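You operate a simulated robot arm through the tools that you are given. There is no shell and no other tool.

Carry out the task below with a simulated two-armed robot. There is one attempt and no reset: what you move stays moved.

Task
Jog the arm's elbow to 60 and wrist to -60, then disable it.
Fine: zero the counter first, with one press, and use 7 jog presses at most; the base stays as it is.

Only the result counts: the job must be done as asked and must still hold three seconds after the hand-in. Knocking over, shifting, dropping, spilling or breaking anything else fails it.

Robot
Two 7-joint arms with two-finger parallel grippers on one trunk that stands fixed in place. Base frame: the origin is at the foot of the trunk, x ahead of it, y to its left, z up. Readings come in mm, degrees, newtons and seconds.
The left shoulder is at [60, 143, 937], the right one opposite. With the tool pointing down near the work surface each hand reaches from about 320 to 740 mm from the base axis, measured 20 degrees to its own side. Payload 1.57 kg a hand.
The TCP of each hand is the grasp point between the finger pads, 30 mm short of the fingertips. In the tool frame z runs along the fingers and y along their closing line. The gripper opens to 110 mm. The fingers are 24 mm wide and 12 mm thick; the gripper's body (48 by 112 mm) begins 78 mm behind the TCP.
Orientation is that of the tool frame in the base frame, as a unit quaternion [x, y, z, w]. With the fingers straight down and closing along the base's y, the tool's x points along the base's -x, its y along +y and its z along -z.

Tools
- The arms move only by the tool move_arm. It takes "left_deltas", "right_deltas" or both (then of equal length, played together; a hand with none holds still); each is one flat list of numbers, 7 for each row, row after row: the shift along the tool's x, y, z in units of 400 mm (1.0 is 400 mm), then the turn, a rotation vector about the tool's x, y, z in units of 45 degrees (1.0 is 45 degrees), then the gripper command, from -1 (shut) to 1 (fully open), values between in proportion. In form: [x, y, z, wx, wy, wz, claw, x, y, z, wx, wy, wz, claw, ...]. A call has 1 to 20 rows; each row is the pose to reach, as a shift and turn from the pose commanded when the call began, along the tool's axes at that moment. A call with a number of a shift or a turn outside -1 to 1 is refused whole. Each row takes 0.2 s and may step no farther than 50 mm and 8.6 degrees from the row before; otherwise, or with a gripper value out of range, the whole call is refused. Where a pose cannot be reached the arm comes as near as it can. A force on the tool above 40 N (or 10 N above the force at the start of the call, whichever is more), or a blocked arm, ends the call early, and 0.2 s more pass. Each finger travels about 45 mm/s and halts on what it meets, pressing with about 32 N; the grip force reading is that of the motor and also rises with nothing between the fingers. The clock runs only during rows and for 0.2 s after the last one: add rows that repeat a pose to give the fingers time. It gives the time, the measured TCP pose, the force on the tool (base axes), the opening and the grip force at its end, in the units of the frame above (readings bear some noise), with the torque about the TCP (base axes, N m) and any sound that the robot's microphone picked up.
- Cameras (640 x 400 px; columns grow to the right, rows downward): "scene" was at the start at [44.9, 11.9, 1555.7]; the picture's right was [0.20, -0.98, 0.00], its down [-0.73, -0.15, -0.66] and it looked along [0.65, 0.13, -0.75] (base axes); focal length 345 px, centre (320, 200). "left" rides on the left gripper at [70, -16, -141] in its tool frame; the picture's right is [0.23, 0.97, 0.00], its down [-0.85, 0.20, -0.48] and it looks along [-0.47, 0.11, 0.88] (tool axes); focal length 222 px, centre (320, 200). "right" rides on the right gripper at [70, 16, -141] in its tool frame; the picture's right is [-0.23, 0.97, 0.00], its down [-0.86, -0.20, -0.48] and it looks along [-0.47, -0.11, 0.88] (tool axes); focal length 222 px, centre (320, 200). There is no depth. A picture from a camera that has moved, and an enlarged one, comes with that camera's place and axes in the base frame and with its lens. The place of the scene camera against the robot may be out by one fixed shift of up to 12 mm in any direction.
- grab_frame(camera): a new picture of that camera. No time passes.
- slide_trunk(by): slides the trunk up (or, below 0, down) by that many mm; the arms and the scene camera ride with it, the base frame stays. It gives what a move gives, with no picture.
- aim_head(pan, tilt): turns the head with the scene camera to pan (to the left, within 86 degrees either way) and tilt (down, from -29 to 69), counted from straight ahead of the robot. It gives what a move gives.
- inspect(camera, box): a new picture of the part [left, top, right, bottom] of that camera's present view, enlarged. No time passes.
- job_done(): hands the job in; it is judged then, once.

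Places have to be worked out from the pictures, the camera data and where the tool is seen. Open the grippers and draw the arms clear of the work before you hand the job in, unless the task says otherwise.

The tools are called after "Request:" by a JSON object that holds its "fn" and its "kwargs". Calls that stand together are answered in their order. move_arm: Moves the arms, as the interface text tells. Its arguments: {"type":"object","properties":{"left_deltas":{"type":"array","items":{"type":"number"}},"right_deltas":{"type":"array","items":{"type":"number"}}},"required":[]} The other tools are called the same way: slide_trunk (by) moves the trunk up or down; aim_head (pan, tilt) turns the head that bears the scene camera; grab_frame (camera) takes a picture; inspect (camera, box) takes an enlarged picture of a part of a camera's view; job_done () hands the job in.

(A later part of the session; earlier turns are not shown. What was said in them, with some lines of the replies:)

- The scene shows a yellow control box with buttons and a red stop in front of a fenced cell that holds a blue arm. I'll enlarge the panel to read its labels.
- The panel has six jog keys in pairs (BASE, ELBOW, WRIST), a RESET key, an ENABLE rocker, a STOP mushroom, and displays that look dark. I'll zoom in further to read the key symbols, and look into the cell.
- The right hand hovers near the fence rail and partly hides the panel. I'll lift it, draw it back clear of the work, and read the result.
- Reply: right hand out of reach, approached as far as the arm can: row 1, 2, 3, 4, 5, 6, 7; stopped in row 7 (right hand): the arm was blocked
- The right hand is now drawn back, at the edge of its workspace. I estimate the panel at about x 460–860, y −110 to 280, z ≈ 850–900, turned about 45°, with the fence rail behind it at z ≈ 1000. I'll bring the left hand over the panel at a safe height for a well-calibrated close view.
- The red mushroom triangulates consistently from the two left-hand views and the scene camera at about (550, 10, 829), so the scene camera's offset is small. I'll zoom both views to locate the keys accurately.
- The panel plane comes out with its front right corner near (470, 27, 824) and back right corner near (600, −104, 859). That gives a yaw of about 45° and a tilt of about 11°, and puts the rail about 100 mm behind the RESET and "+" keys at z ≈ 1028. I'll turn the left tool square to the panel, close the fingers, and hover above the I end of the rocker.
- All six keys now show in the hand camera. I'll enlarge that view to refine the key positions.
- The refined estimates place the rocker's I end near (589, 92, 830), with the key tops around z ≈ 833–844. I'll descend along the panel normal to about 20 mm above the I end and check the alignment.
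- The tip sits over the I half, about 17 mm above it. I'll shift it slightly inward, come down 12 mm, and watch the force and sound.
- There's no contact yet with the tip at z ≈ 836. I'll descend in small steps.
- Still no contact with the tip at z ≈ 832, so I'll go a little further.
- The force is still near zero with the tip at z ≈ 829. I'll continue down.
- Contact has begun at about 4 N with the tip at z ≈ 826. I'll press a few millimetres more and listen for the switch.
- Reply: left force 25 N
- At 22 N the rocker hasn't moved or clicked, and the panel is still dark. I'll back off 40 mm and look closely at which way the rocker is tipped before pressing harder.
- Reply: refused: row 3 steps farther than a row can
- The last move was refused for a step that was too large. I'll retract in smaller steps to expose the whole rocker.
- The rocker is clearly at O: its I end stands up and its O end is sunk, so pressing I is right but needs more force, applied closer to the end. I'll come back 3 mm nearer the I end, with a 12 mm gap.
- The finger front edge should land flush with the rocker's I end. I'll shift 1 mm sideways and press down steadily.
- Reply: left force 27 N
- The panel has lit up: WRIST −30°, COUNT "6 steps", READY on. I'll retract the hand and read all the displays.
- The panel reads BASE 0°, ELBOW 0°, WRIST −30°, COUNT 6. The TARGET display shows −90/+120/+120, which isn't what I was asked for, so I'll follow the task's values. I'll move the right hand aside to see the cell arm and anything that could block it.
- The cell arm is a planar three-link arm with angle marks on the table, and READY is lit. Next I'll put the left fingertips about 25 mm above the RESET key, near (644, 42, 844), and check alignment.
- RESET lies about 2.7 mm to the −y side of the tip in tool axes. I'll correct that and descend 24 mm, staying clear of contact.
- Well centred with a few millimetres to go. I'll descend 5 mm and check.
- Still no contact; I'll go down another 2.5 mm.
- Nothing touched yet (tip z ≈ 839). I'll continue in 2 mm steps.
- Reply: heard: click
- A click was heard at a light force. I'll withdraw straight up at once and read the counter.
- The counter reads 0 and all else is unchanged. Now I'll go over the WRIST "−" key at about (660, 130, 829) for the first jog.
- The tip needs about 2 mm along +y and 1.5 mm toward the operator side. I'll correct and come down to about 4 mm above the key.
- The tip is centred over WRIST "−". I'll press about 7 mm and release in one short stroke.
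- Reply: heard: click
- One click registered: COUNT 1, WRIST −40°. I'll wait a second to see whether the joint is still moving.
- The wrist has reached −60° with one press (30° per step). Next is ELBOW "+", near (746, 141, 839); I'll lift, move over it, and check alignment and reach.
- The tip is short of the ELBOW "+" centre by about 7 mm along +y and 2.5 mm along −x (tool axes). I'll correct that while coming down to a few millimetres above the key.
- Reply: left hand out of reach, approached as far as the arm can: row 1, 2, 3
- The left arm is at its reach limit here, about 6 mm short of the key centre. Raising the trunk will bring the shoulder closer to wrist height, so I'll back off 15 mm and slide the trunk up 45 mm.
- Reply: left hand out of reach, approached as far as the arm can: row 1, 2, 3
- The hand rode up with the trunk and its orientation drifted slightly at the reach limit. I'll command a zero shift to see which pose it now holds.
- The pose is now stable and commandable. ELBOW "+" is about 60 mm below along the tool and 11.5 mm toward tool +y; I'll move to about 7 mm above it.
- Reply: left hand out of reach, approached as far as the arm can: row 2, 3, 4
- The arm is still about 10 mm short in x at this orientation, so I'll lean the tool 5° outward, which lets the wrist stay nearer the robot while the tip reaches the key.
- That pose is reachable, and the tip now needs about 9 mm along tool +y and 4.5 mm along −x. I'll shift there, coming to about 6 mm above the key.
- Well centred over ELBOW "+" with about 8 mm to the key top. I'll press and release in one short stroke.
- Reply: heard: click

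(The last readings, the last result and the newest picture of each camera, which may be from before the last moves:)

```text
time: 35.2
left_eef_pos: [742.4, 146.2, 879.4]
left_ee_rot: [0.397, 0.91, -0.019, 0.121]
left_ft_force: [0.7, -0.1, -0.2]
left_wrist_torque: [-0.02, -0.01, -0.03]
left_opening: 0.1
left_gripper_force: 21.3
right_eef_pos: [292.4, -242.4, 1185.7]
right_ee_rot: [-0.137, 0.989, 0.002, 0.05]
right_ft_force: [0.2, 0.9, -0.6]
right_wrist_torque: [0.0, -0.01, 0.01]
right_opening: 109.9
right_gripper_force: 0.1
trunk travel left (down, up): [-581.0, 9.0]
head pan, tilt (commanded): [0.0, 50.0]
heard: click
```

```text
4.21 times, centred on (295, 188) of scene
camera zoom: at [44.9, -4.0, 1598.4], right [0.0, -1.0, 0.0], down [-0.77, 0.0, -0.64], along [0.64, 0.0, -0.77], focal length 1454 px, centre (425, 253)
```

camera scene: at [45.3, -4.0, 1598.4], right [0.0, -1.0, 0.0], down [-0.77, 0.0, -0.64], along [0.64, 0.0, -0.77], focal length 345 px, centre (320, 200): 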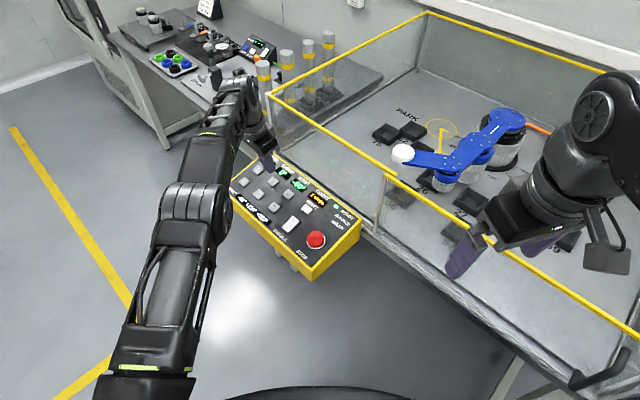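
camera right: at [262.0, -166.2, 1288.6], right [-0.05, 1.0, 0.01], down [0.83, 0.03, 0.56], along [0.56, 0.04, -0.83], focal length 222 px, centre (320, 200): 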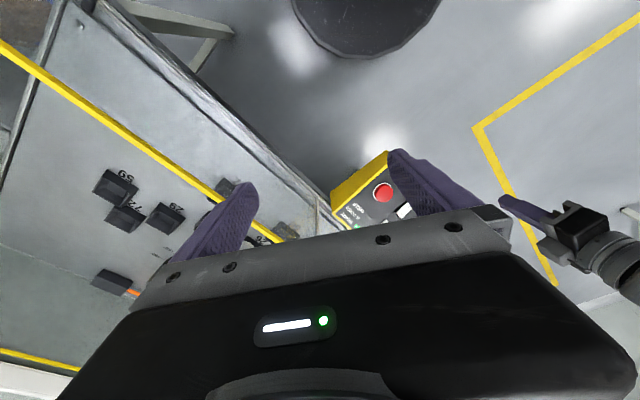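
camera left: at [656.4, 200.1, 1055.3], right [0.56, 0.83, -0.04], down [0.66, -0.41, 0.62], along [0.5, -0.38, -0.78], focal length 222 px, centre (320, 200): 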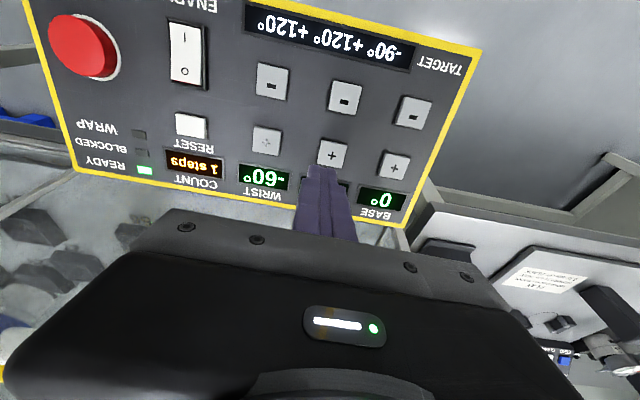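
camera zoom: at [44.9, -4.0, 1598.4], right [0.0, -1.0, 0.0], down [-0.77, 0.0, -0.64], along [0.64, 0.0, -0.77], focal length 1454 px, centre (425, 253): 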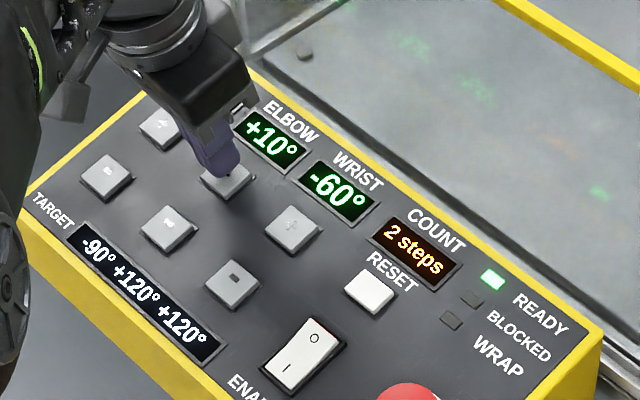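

The elbow is moving (+10°) and COUNT is 2. I'll hold still until it settles and then check.

Request:
{"fn": "move_arm", "kwargs": {"left_deltas": [0, 0, 0, 0, 0, 0, -1, 0, 0, 0, 0, 0, 0, -1, 0, 0, 0, 0, 0, 0, -1, 0, 0, 0, 0, 0, 0, -1, 0, 0, 0, 0, 0, 0, -1, 0, 0, 0, 0, 0, 0, -1]}}

Request:
{"fn": "inspect", "kwargs": {"camera": "scene", "box": [220, 140, 370, 235]}}

Request:
{"fn": "inspect", "kwargs": {"camera": "scene", "box": [370, 80, 640, 250]}}

Request:
{"fn": "inspect", "kwargs": {"camera": "left", "box": [240, 100, 400, 200]}}

```text
time: 36.6
left_eef_pos: [742.7, 145.5, 880.2]
left_ee_rot: [0.397, 0.91, -0.02, 0.12]
left_ft_force: [-0.3, -0.6, 0.5]
left_wrist_torque: [0.02, -0.01, 0.02]
left_opening: 0.1
left_gripper_force: 22.1
right_eef_pos: [292.0, -242.7, 1185.3]
right_ee_rot: [-0.137, 0.989, 0.002, 0.05]
right_ft_force: [-0.3, 0.7, -0.1]
right_wrist_torque: [0.05, 0.01, 0.03]
right_opening: 110.0
right_gripper_force: 0.0
trunk travel left (down, up): [-581.0, 9.0]
head pan, tilt (commanded): [0.0, 50.0]
```

```text
4.21 times, centred on (295, 188) of scene
camera zoom: at [45.1, -4.0, 1598.4], right [0.0, -1.0, 0.0], down [-0.77, 0.0, -0.64], along [0.64, 0.0, -0.77], focal length 1454 px, centre (425, 253)
```

zoom: 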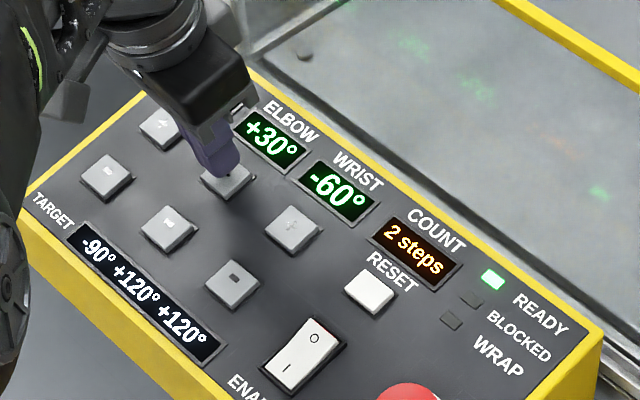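

```text
2.35 times, centred on (505, 165) of scene
camera zoom: at [45.1, -4.0, 1598.4], right [0.0, -1.0, 0.0], down [-0.77, 0.0, -0.64], along [0.64, 0.0, -0.77], focal length 813 px, centre (-115, 282)
```

zoom: 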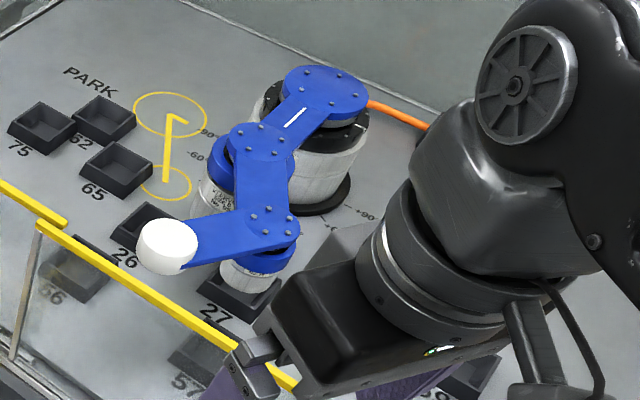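

```text
4.00 times, centred on (320, 150) of left
camera zoom: at [656.1, 203.9, 1000.0], right [0.56, 0.83, 0.0], down [0.61, -0.41, 0.68], along [0.56, -0.38, -0.74], focal length 888 px, centre (320, 400)
```

zoom: 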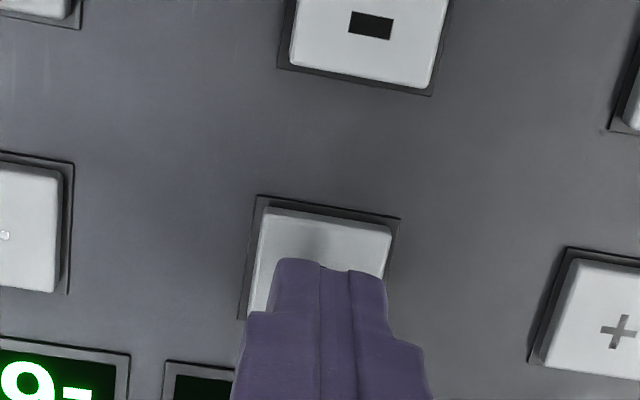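

The elbow has settled at +30°, with COUNT 2, READY lit and no BLOCKED light. I'll repeat the same stroke, 14.4 mm from here, for the second elbow step.

Request:
{"fn": "move_arm", "kwargs": {"left_deltas": [0, 0, 0.012, 0, 0, 0, -1, 0, 0, 0.025, 0, 0, 0, -1, 0, 0, 0.036, 0, 0, 0, -1, 0, 0, 0.018, 0, 0, 0, -1, 0, 0, 0, 0, 0, 0, -1]}}

Request:
{"fn": "inspect", "kwargs": {"camera": "scene", "box": [220, 140, 370, 235]}}

```text
time: 37.8
left_eef_pos: [742.3, 147.7, 880.0]
left_ee_rot: [0.396, 0.91, -0.02, 0.121]
left_ft_force: [0.1, -0.7, 1.2]
left_wrist_torque: [0.03, 0.0, 0.02]
left_opening: 0.0
left_gripper_force: 21.3
right_eef_pos: [293.0, -242.4, 1184.7]
right_ee_rot: [-0.137, 0.989, 0.002, 0.05]
right_ft_force: [-0.3, 0.1, -1.2]
right_wrist_torque: [0.07, -0.01, -0.05]
right_opening: 110.2
right_gripper_force: 0.1
trunk travel left (down, up): [-581.0, 9.0]
head pan, tilt (commanded): [0.0, 50.0]
heard: click
```

```text
4.21 times, centred on (295, 188) of scene
camera zoom: at [44.9, -4.0, 1598.4], right [0.0, -1.0, 0.0], down [-0.77, 0.0, -0.64], along [0.64, 0.0, -0.77], focal length 1454 px, centre (425, 253)
```

zoom: 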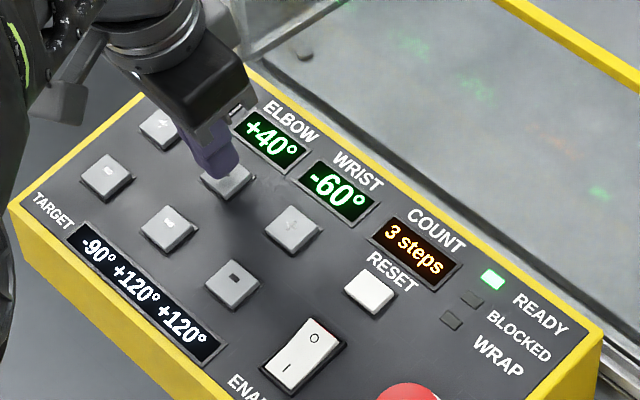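

COUNT 3 and the elbow is on its way to +60°. I'll lift away while it settles, undo the tilt, and then read the display.

Request:
{"fn": "move_arm", "kwargs": {"left_deltas": [0.01, 0, -0.06, 0, 0, 0, -1, 0.04, 0, -0.14, 0, 0, 0, -1, 0.09, -0.05, -0.19, 0.04, 0.038, -0.007, -1, 0.13, -0.15, -0.2, 0.08, 0.076, -0.0145, -1, 0.15, -0.25, -0.2, 0.08, 0.076, -0.0145, -1, 0.17, -0.35, -0.2, 0.08, 0.076, -0.0145, -1, 0.17, -0.35, -0.2, 0.08, 0.076, -0.0145, -1]}}

Request:
{"fn": "inspect", "kwargs": {"camera": "scene", "box": [220, 140, 370, 235]}}

Request:
{"fn": "grab_frame", "kwargs": {"camera": "left"}}

Request:
{"fn": "inspect", "kwargs": {"camera": "scene", "box": [370, 80, 640, 250]}}

```text
time: 39.4
left_eef_pos: [580.1, 112.4, 932.5]
left_ee_rot: [0.395, 0.914, -0.037, 0.082]
left_ft_force: [-0.2, -0.5, 0.2]
left_wrist_torque: [0.0, 0.02, -0.03]
left_opening: 0.2
left_gripper_force: 21.5
right_eef_pos: [292.8, -241.1, 1184.1]
right_ee_rot: [-0.137, 0.989, 0.002, 0.05]
right_ft_force: [-0.5, 0.0, -0.4]
right_wrist_torque: [0.02, 0.01, 0.02]
right_opening: 110.0
right_gripper_force: 0.2
trunk travel left (down, up): [-581.0, 9.0]
head pan, tilt (commanded): [0.0, 50.0]
```

```text
4.21 times, centred on (295, 188) of scene
camera zoom: at [45.4, -3.8, 1598.4], right [0.0, -1.0, 0.0], down [-0.77, 0.0, -0.64], along [0.64, 0.0, -0.77], focal length 1454 px, centre (425, 253)
```

zoom: 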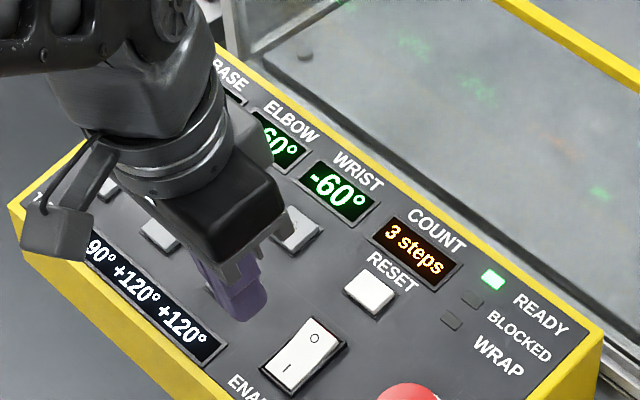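

```text
taken
camera left: at [503.1, 169.3, 1060.0], right [0.56, 0.83, -0.04], down [0.66, -0.41, 0.62], along [0.5, -0.38, -0.78], focal length 222 px, centre (320, 200)
```

left: 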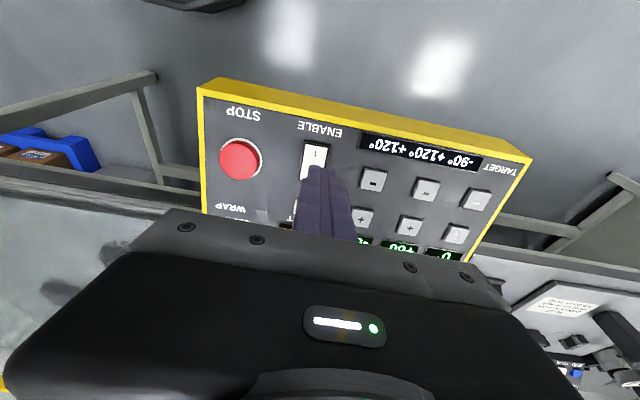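

```text
2.35 times, centred on (505, 165) of scene
camera zoom: at [45.4, -3.8, 1598.4], right [0.0, -1.0, 0.0], down [-0.77, 0.0, -0.64], along [0.64, 0.0, -0.77], focal length 813 px, centre (-115, 282)
```

zoom: 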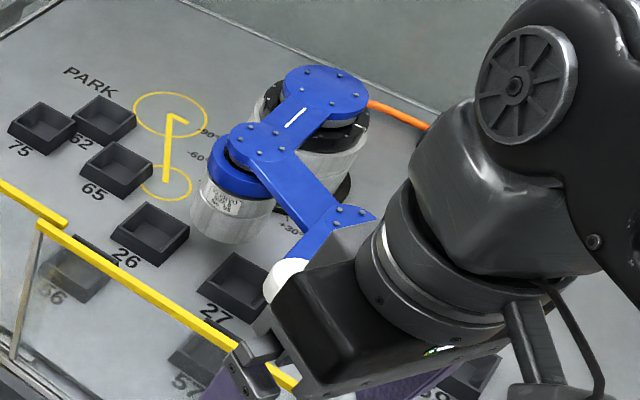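

The hand camera shows ELBOW +60° and the scene shows WRIST −60° with COUNT 3. I'll confirm with a closer look while moving above the rocker's O end, near (611, 72, 832).

Request:
{"fn": "inspect", "kwargs": {"camera": "left", "box": [340, 220, 480, 270]}}

Request:
{"fn": "move_arm", "kwargs": {"left_deltas": [-0.04, -0.006, 0.025, 0, 0, 0, -1, -0.079, -0.012, 0.075, 0, 0, 0, -1, -0.079, -0.012, 0.145, 0, 0, 0, -1, -0.079, -0.012, 0.145, 0, 0, 0, -1]}}

Request:
{"fn": "inspect", "kwargs": {"camera": "left", "box": [240, 100, 400, 200]}}

Request:
{"fn": "inspect", "kwargs": {"camera": "scene", "box": [220, 140, 370, 235]}}

```text
4.57 times, centred on (410, 245) of left
camera zoom: at [503.1, 169.3, 1060.0], right [0.56, 0.83, -0.04], down [0.66, -0.41, 0.62], along [0.5, -0.38, -0.78], focal length 1015 px, centre (-91, -6)
```

zoom: 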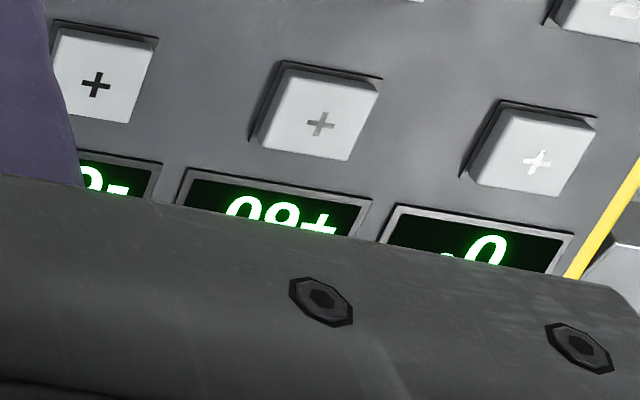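

```text
time: 40.4
left_eef_pos: [602.8, 76.5, 882.0]
left_ee_rot: [0.396, 0.914, -0.037, 0.082]
left_ft_force: [-0.8, -0.4, -0.3]
left_wrist_torque: [0.02, 0.01, 0.0]
left_opening: 0.0
left_gripper_force: 21.7
right_eef_pos: [292.2, -241.3, 1184.0]
right_ee_rot: [-0.137, 0.989, 0.002, 0.05]
right_ft_force: [-1.1, -0.3, -0.4]
right_wrist_torque: [-0.02, -0.02, -0.02]
right_opening: 110.0
right_gripper_force: 0.1
trunk travel left (down, up): [-581.0, 9.0]
head pan, tilt (commanded): [0.0, 50.0]
```

```text
4.00 times, centred on (320, 150) of left
camera zoom: at [527.1, 134.3, 1009.7], right [0.56, 0.83, -0.04], down [0.66, -0.41, 0.62], along [0.5, -0.38, -0.78], focal length 888 px, centre (320, 400)
```

zoom: 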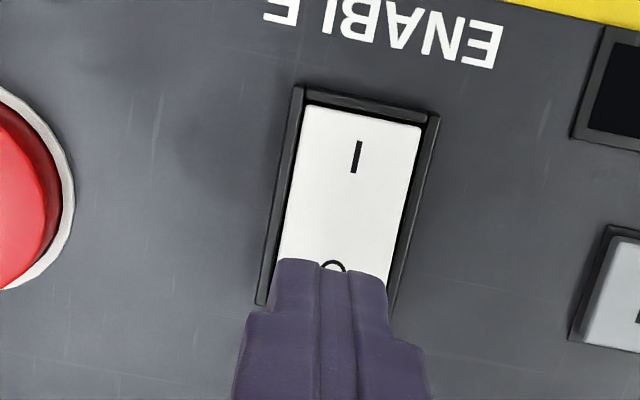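

```text
4.21 times, centred on (295, 188) of scene
camera zoom: at [44.6, -4.1, 1598.5], right [0.0, -1.0, 0.0], down [-0.77, 0.0, -0.64], along [0.64, 0.0, -0.77], focal length 1454 px, centre (425, 253)
```

zoom: 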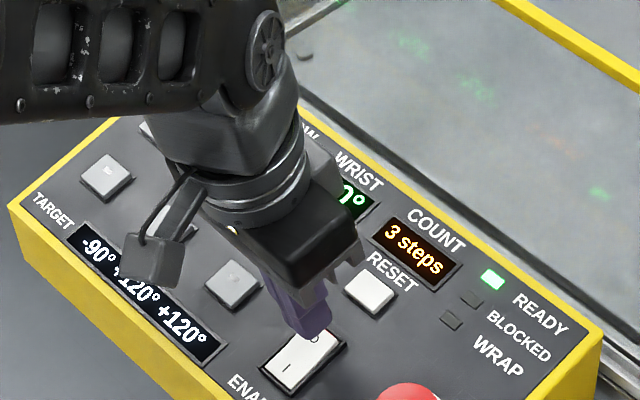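

The elbow is confirmed at +60° with BASE at 0°. The fingertip needs 3 mm along tool +y to centre on the rocker's O half, so I'll shift and press down steadily.

Request:
{"fn": "move_arm", "kwargs": {"left_deltas": [-0.0025, 0.008, 0.02, 0, 0, 0, -1, -0.0025, 0.008, 0.04, 0, 0, 0, -1, -0.0025, 0.008, 0.048, 0, 0, 0, -1, -0.0025, 0.008, 0.0535, 0, 0, 0, -1, -0.0025, 0.008, 0.0585, 0, 0, 0, -1]}}

Request:
{"fn": "inspect", "kwargs": {"camera": "scene", "box": [220, 140, 370, 235]}}

Request:
{"fn": "inspect", "kwargs": {"camera": "left", "box": [240, 100, 400, 200]}}

```text
time: 41.6
left_eef_pos: [608.6, 75.3, 859.4]
left_ee_rot: [0.395, 0.914, -0.037, 0.08]
left_ft_force: [-0.1, -0.3, 0.2]
left_wrist_torque: [0.03, 0.0, 0.0]
left_opening: 0.0
left_gripper_force: 21.4
right_eef_pos: [293.7, -240.5, 1183.8]
right_ee_rot: [-0.138, 0.989, 0.001, 0.051]
right_ft_force: [-0.8, -0.2, 0.0]
right_wrist_torque: [0.03, 0.0, -0.01]
right_opening: 110.0
right_gripper_force: 0.0
trunk travel left (down, up): [-581.0, 9.0]
head pan, tilt (commanded): [0.0, 50.0]
```

```text
4.21 times, centred on (295, 188) of scene
camera zoom: at [45.2, -3.9, 1598.4], right [0.0, -1.0, 0.0], down [-0.77, 0.0, -0.64], along [0.64, 0.0, -0.77], focal length 1454 px, centre (425, 253)
```

zoom: 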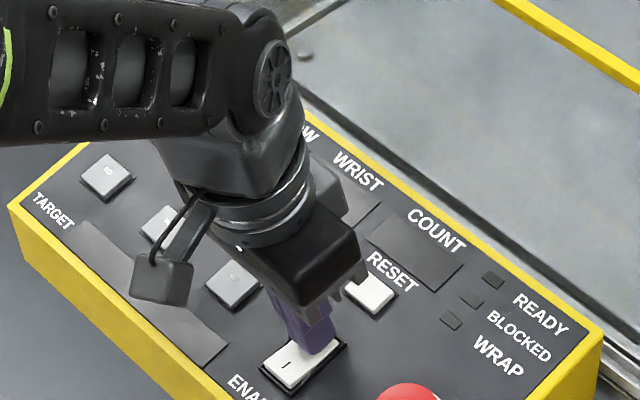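

```text
4.00 times, centred on (320, 150) of left
camera zoom: at [532.5, 133.3, 986.9], right [0.56, 0.83, -0.04], down [0.66, -0.41, 0.62], along [0.5, -0.38, -0.78], focal length 888 px, centre (320, 400)
```

zoom: 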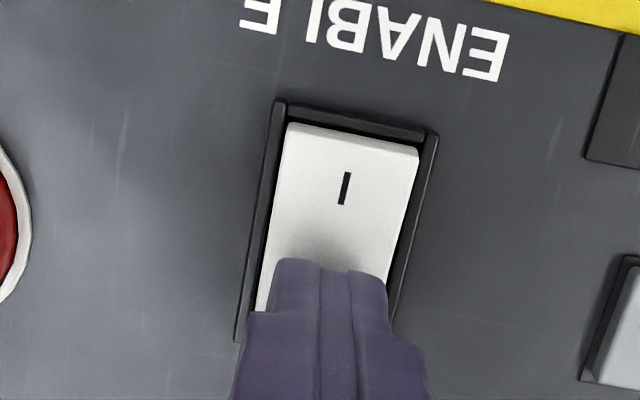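

The panel has gone dark and the rocker's O end is down, so the arm is disabled. I'll withdraw the left hand straight up and back, then open the gripper clear of the panel.

Request:
{"fn": "move_arm", "kwargs": {"left_deltas": [0, 0, -0.06, 0, 0, 0, -1, 0, 0, -0.15, 0, 0, 0, -1, 0.06, 0, -0.23, 0, 0, 0, -1, 0.16, 0.02, -0.28, 0, 0, 0, -1, 0.26, 0.05, -0.3, 0, 0, 0, -1, 0.36, 0.08, -0.32, 0, 0, 0, -1, 0.46, 0.1, -0.34, 0, 0, 0, 0, 0.52, 0.12, -0.36, 0, 0, 0, 1, 0.52, 0.12, -0.36, 0, 0, 0, 1, 0.52, 0.12, -0.36, 0, 0, 0, 1, 0.52, 0.12, -0.36, 0, 0, 0, 1, 0.52, 0.12, -0.36, 0, 0, 0, 1, 0.52, 0.12, -0.36, 0, 0, 0, 1]}}

Request:
{"fn": "grab_frame", "kwargs": {"camera": "scene"}}

Request:
{"fn": "inspect", "kwargs": {"camera": "scene", "box": [220, 150, 380, 270]}}

Request:
{"fn": "inspect", "kwargs": {"camera": "scene", "box": [272, 205, 312, 235]}}

Request:
{"fn": "inspect", "kwargs": {"camera": "scene", "box": [370, 80, 640, 250]}}

```text
time: 44.4
left_eef_pos: [487.0, 276.9, 965.5]
left_ee_rot: [0.396, 0.914, -0.037, 0.081]
left_ft_force: [1.1, 0.8, -0.4]
left_wrist_torque: [0.0, 0.02, 0.02]
left_opening: 109.9
left_gripper_force: 0.1
right_eef_pos: [292.0, -242.3, 1185.9]
right_ee_rot: [-0.138, 0.989, 0.003, 0.049]
right_ft_force: [0.5, 0.4, -0.5]
right_wrist_torque: [-0.03, 0.03, 0.01]
right_opening: 110.0
right_gripper_force: 0.0
trunk travel left (down, up): [-581.0, 9.0]
head pan, tilt (commanded): [0.0, 50.0]
```

```text
taken
camera scene: at [45.0, -4.0, 1598.4], right [0.0, -1.0, 0.0], down [-0.77, 0.0, -0.64], along [0.64, 0.0, -0.77], focal length 345 px, centre (320, 200)
```

scene: 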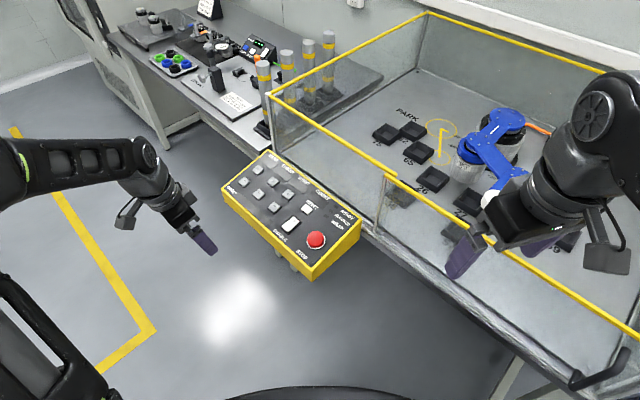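

```text
3.33 times, centred on (300, 210) of scene
camera zoom: at [45.0, -4.0, 1598.4], right [0.0, -1.0, 0.0], down [-0.77, 0.0, -0.64], along [0.64, 0.0, -0.77], focal length 1151 px, centre (387, 167)
```

zoom: 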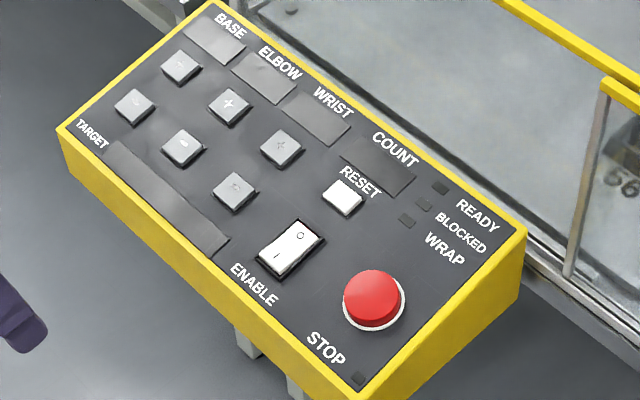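

```text
13.33 times, centred on (292, 220) of scene
camera zoom: at [45.0, -4.0, 1598.4], right [0.0, -1.0, 0.0], down [-0.77, 0.0, -0.64], along [0.64, 0.0, -0.77], focal length 4606 px, centre (693, -67)
```

zoom: 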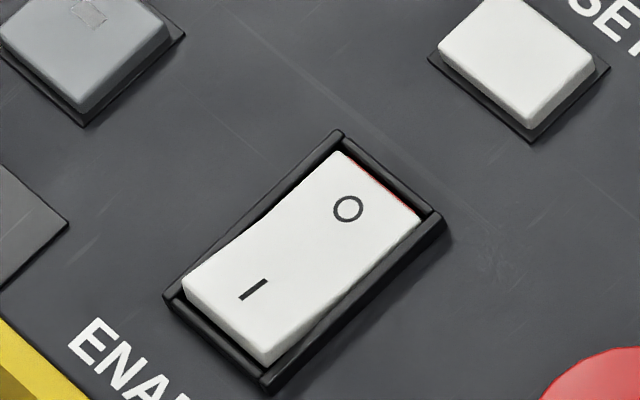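

```text
2.35 times, centred on (505, 165) of scene
camera zoom: at [45.0, -4.0, 1598.4], right [0.0, -1.0, 0.0], down [-0.77, 0.0, -0.64], along [0.64, 0.0, -0.77], focal length 813 px, centre (-115, 282)
```

zoom: 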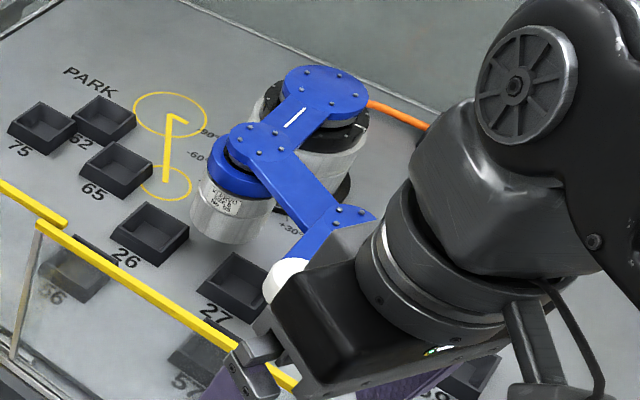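

The rocker is back at O and the panel is dark. The last readings were ELBOW +60°, WRIST −60°, BASE 0° and COUNT 3; both grippers are open and clear, so I'm handing the job in.

Request:
{"fn": "job_done", "kwargs": {}}

```text
The job is handed in.
```

The cell arm's elbow is at +60° and its wrist at −60°, and the arm is disabled with the ENABLE rocker at O. I've handed the job in; the tool confirmed the hand-in but gave no verdict.

- **Enable:** I switched the rocker to I. The panel then read base 0°, elbow 0°, wrist −30° and counter at 6. My first press on the rocker didn't switch it, so I pressed again nearer its end.
- **Counter:** One press of RESET took it to 0.
- **Jogging:** It took three presses of 30° each, one on WRIST "−" and two on ELBOW "+". The counter read 3, and neither the BLOCKED nor the WRAP light came on.
- **Base:** It stayed at 0°.
- **Target display:** It showed −90°, +120° and +120°. I ignored it and used your values.

Both grippers are open and clear of the panel. I saw nothing else moved or knocked. The trunk is 45 mm higher than at the start, because I raised it while trying to reach the ELBOW "+" key.
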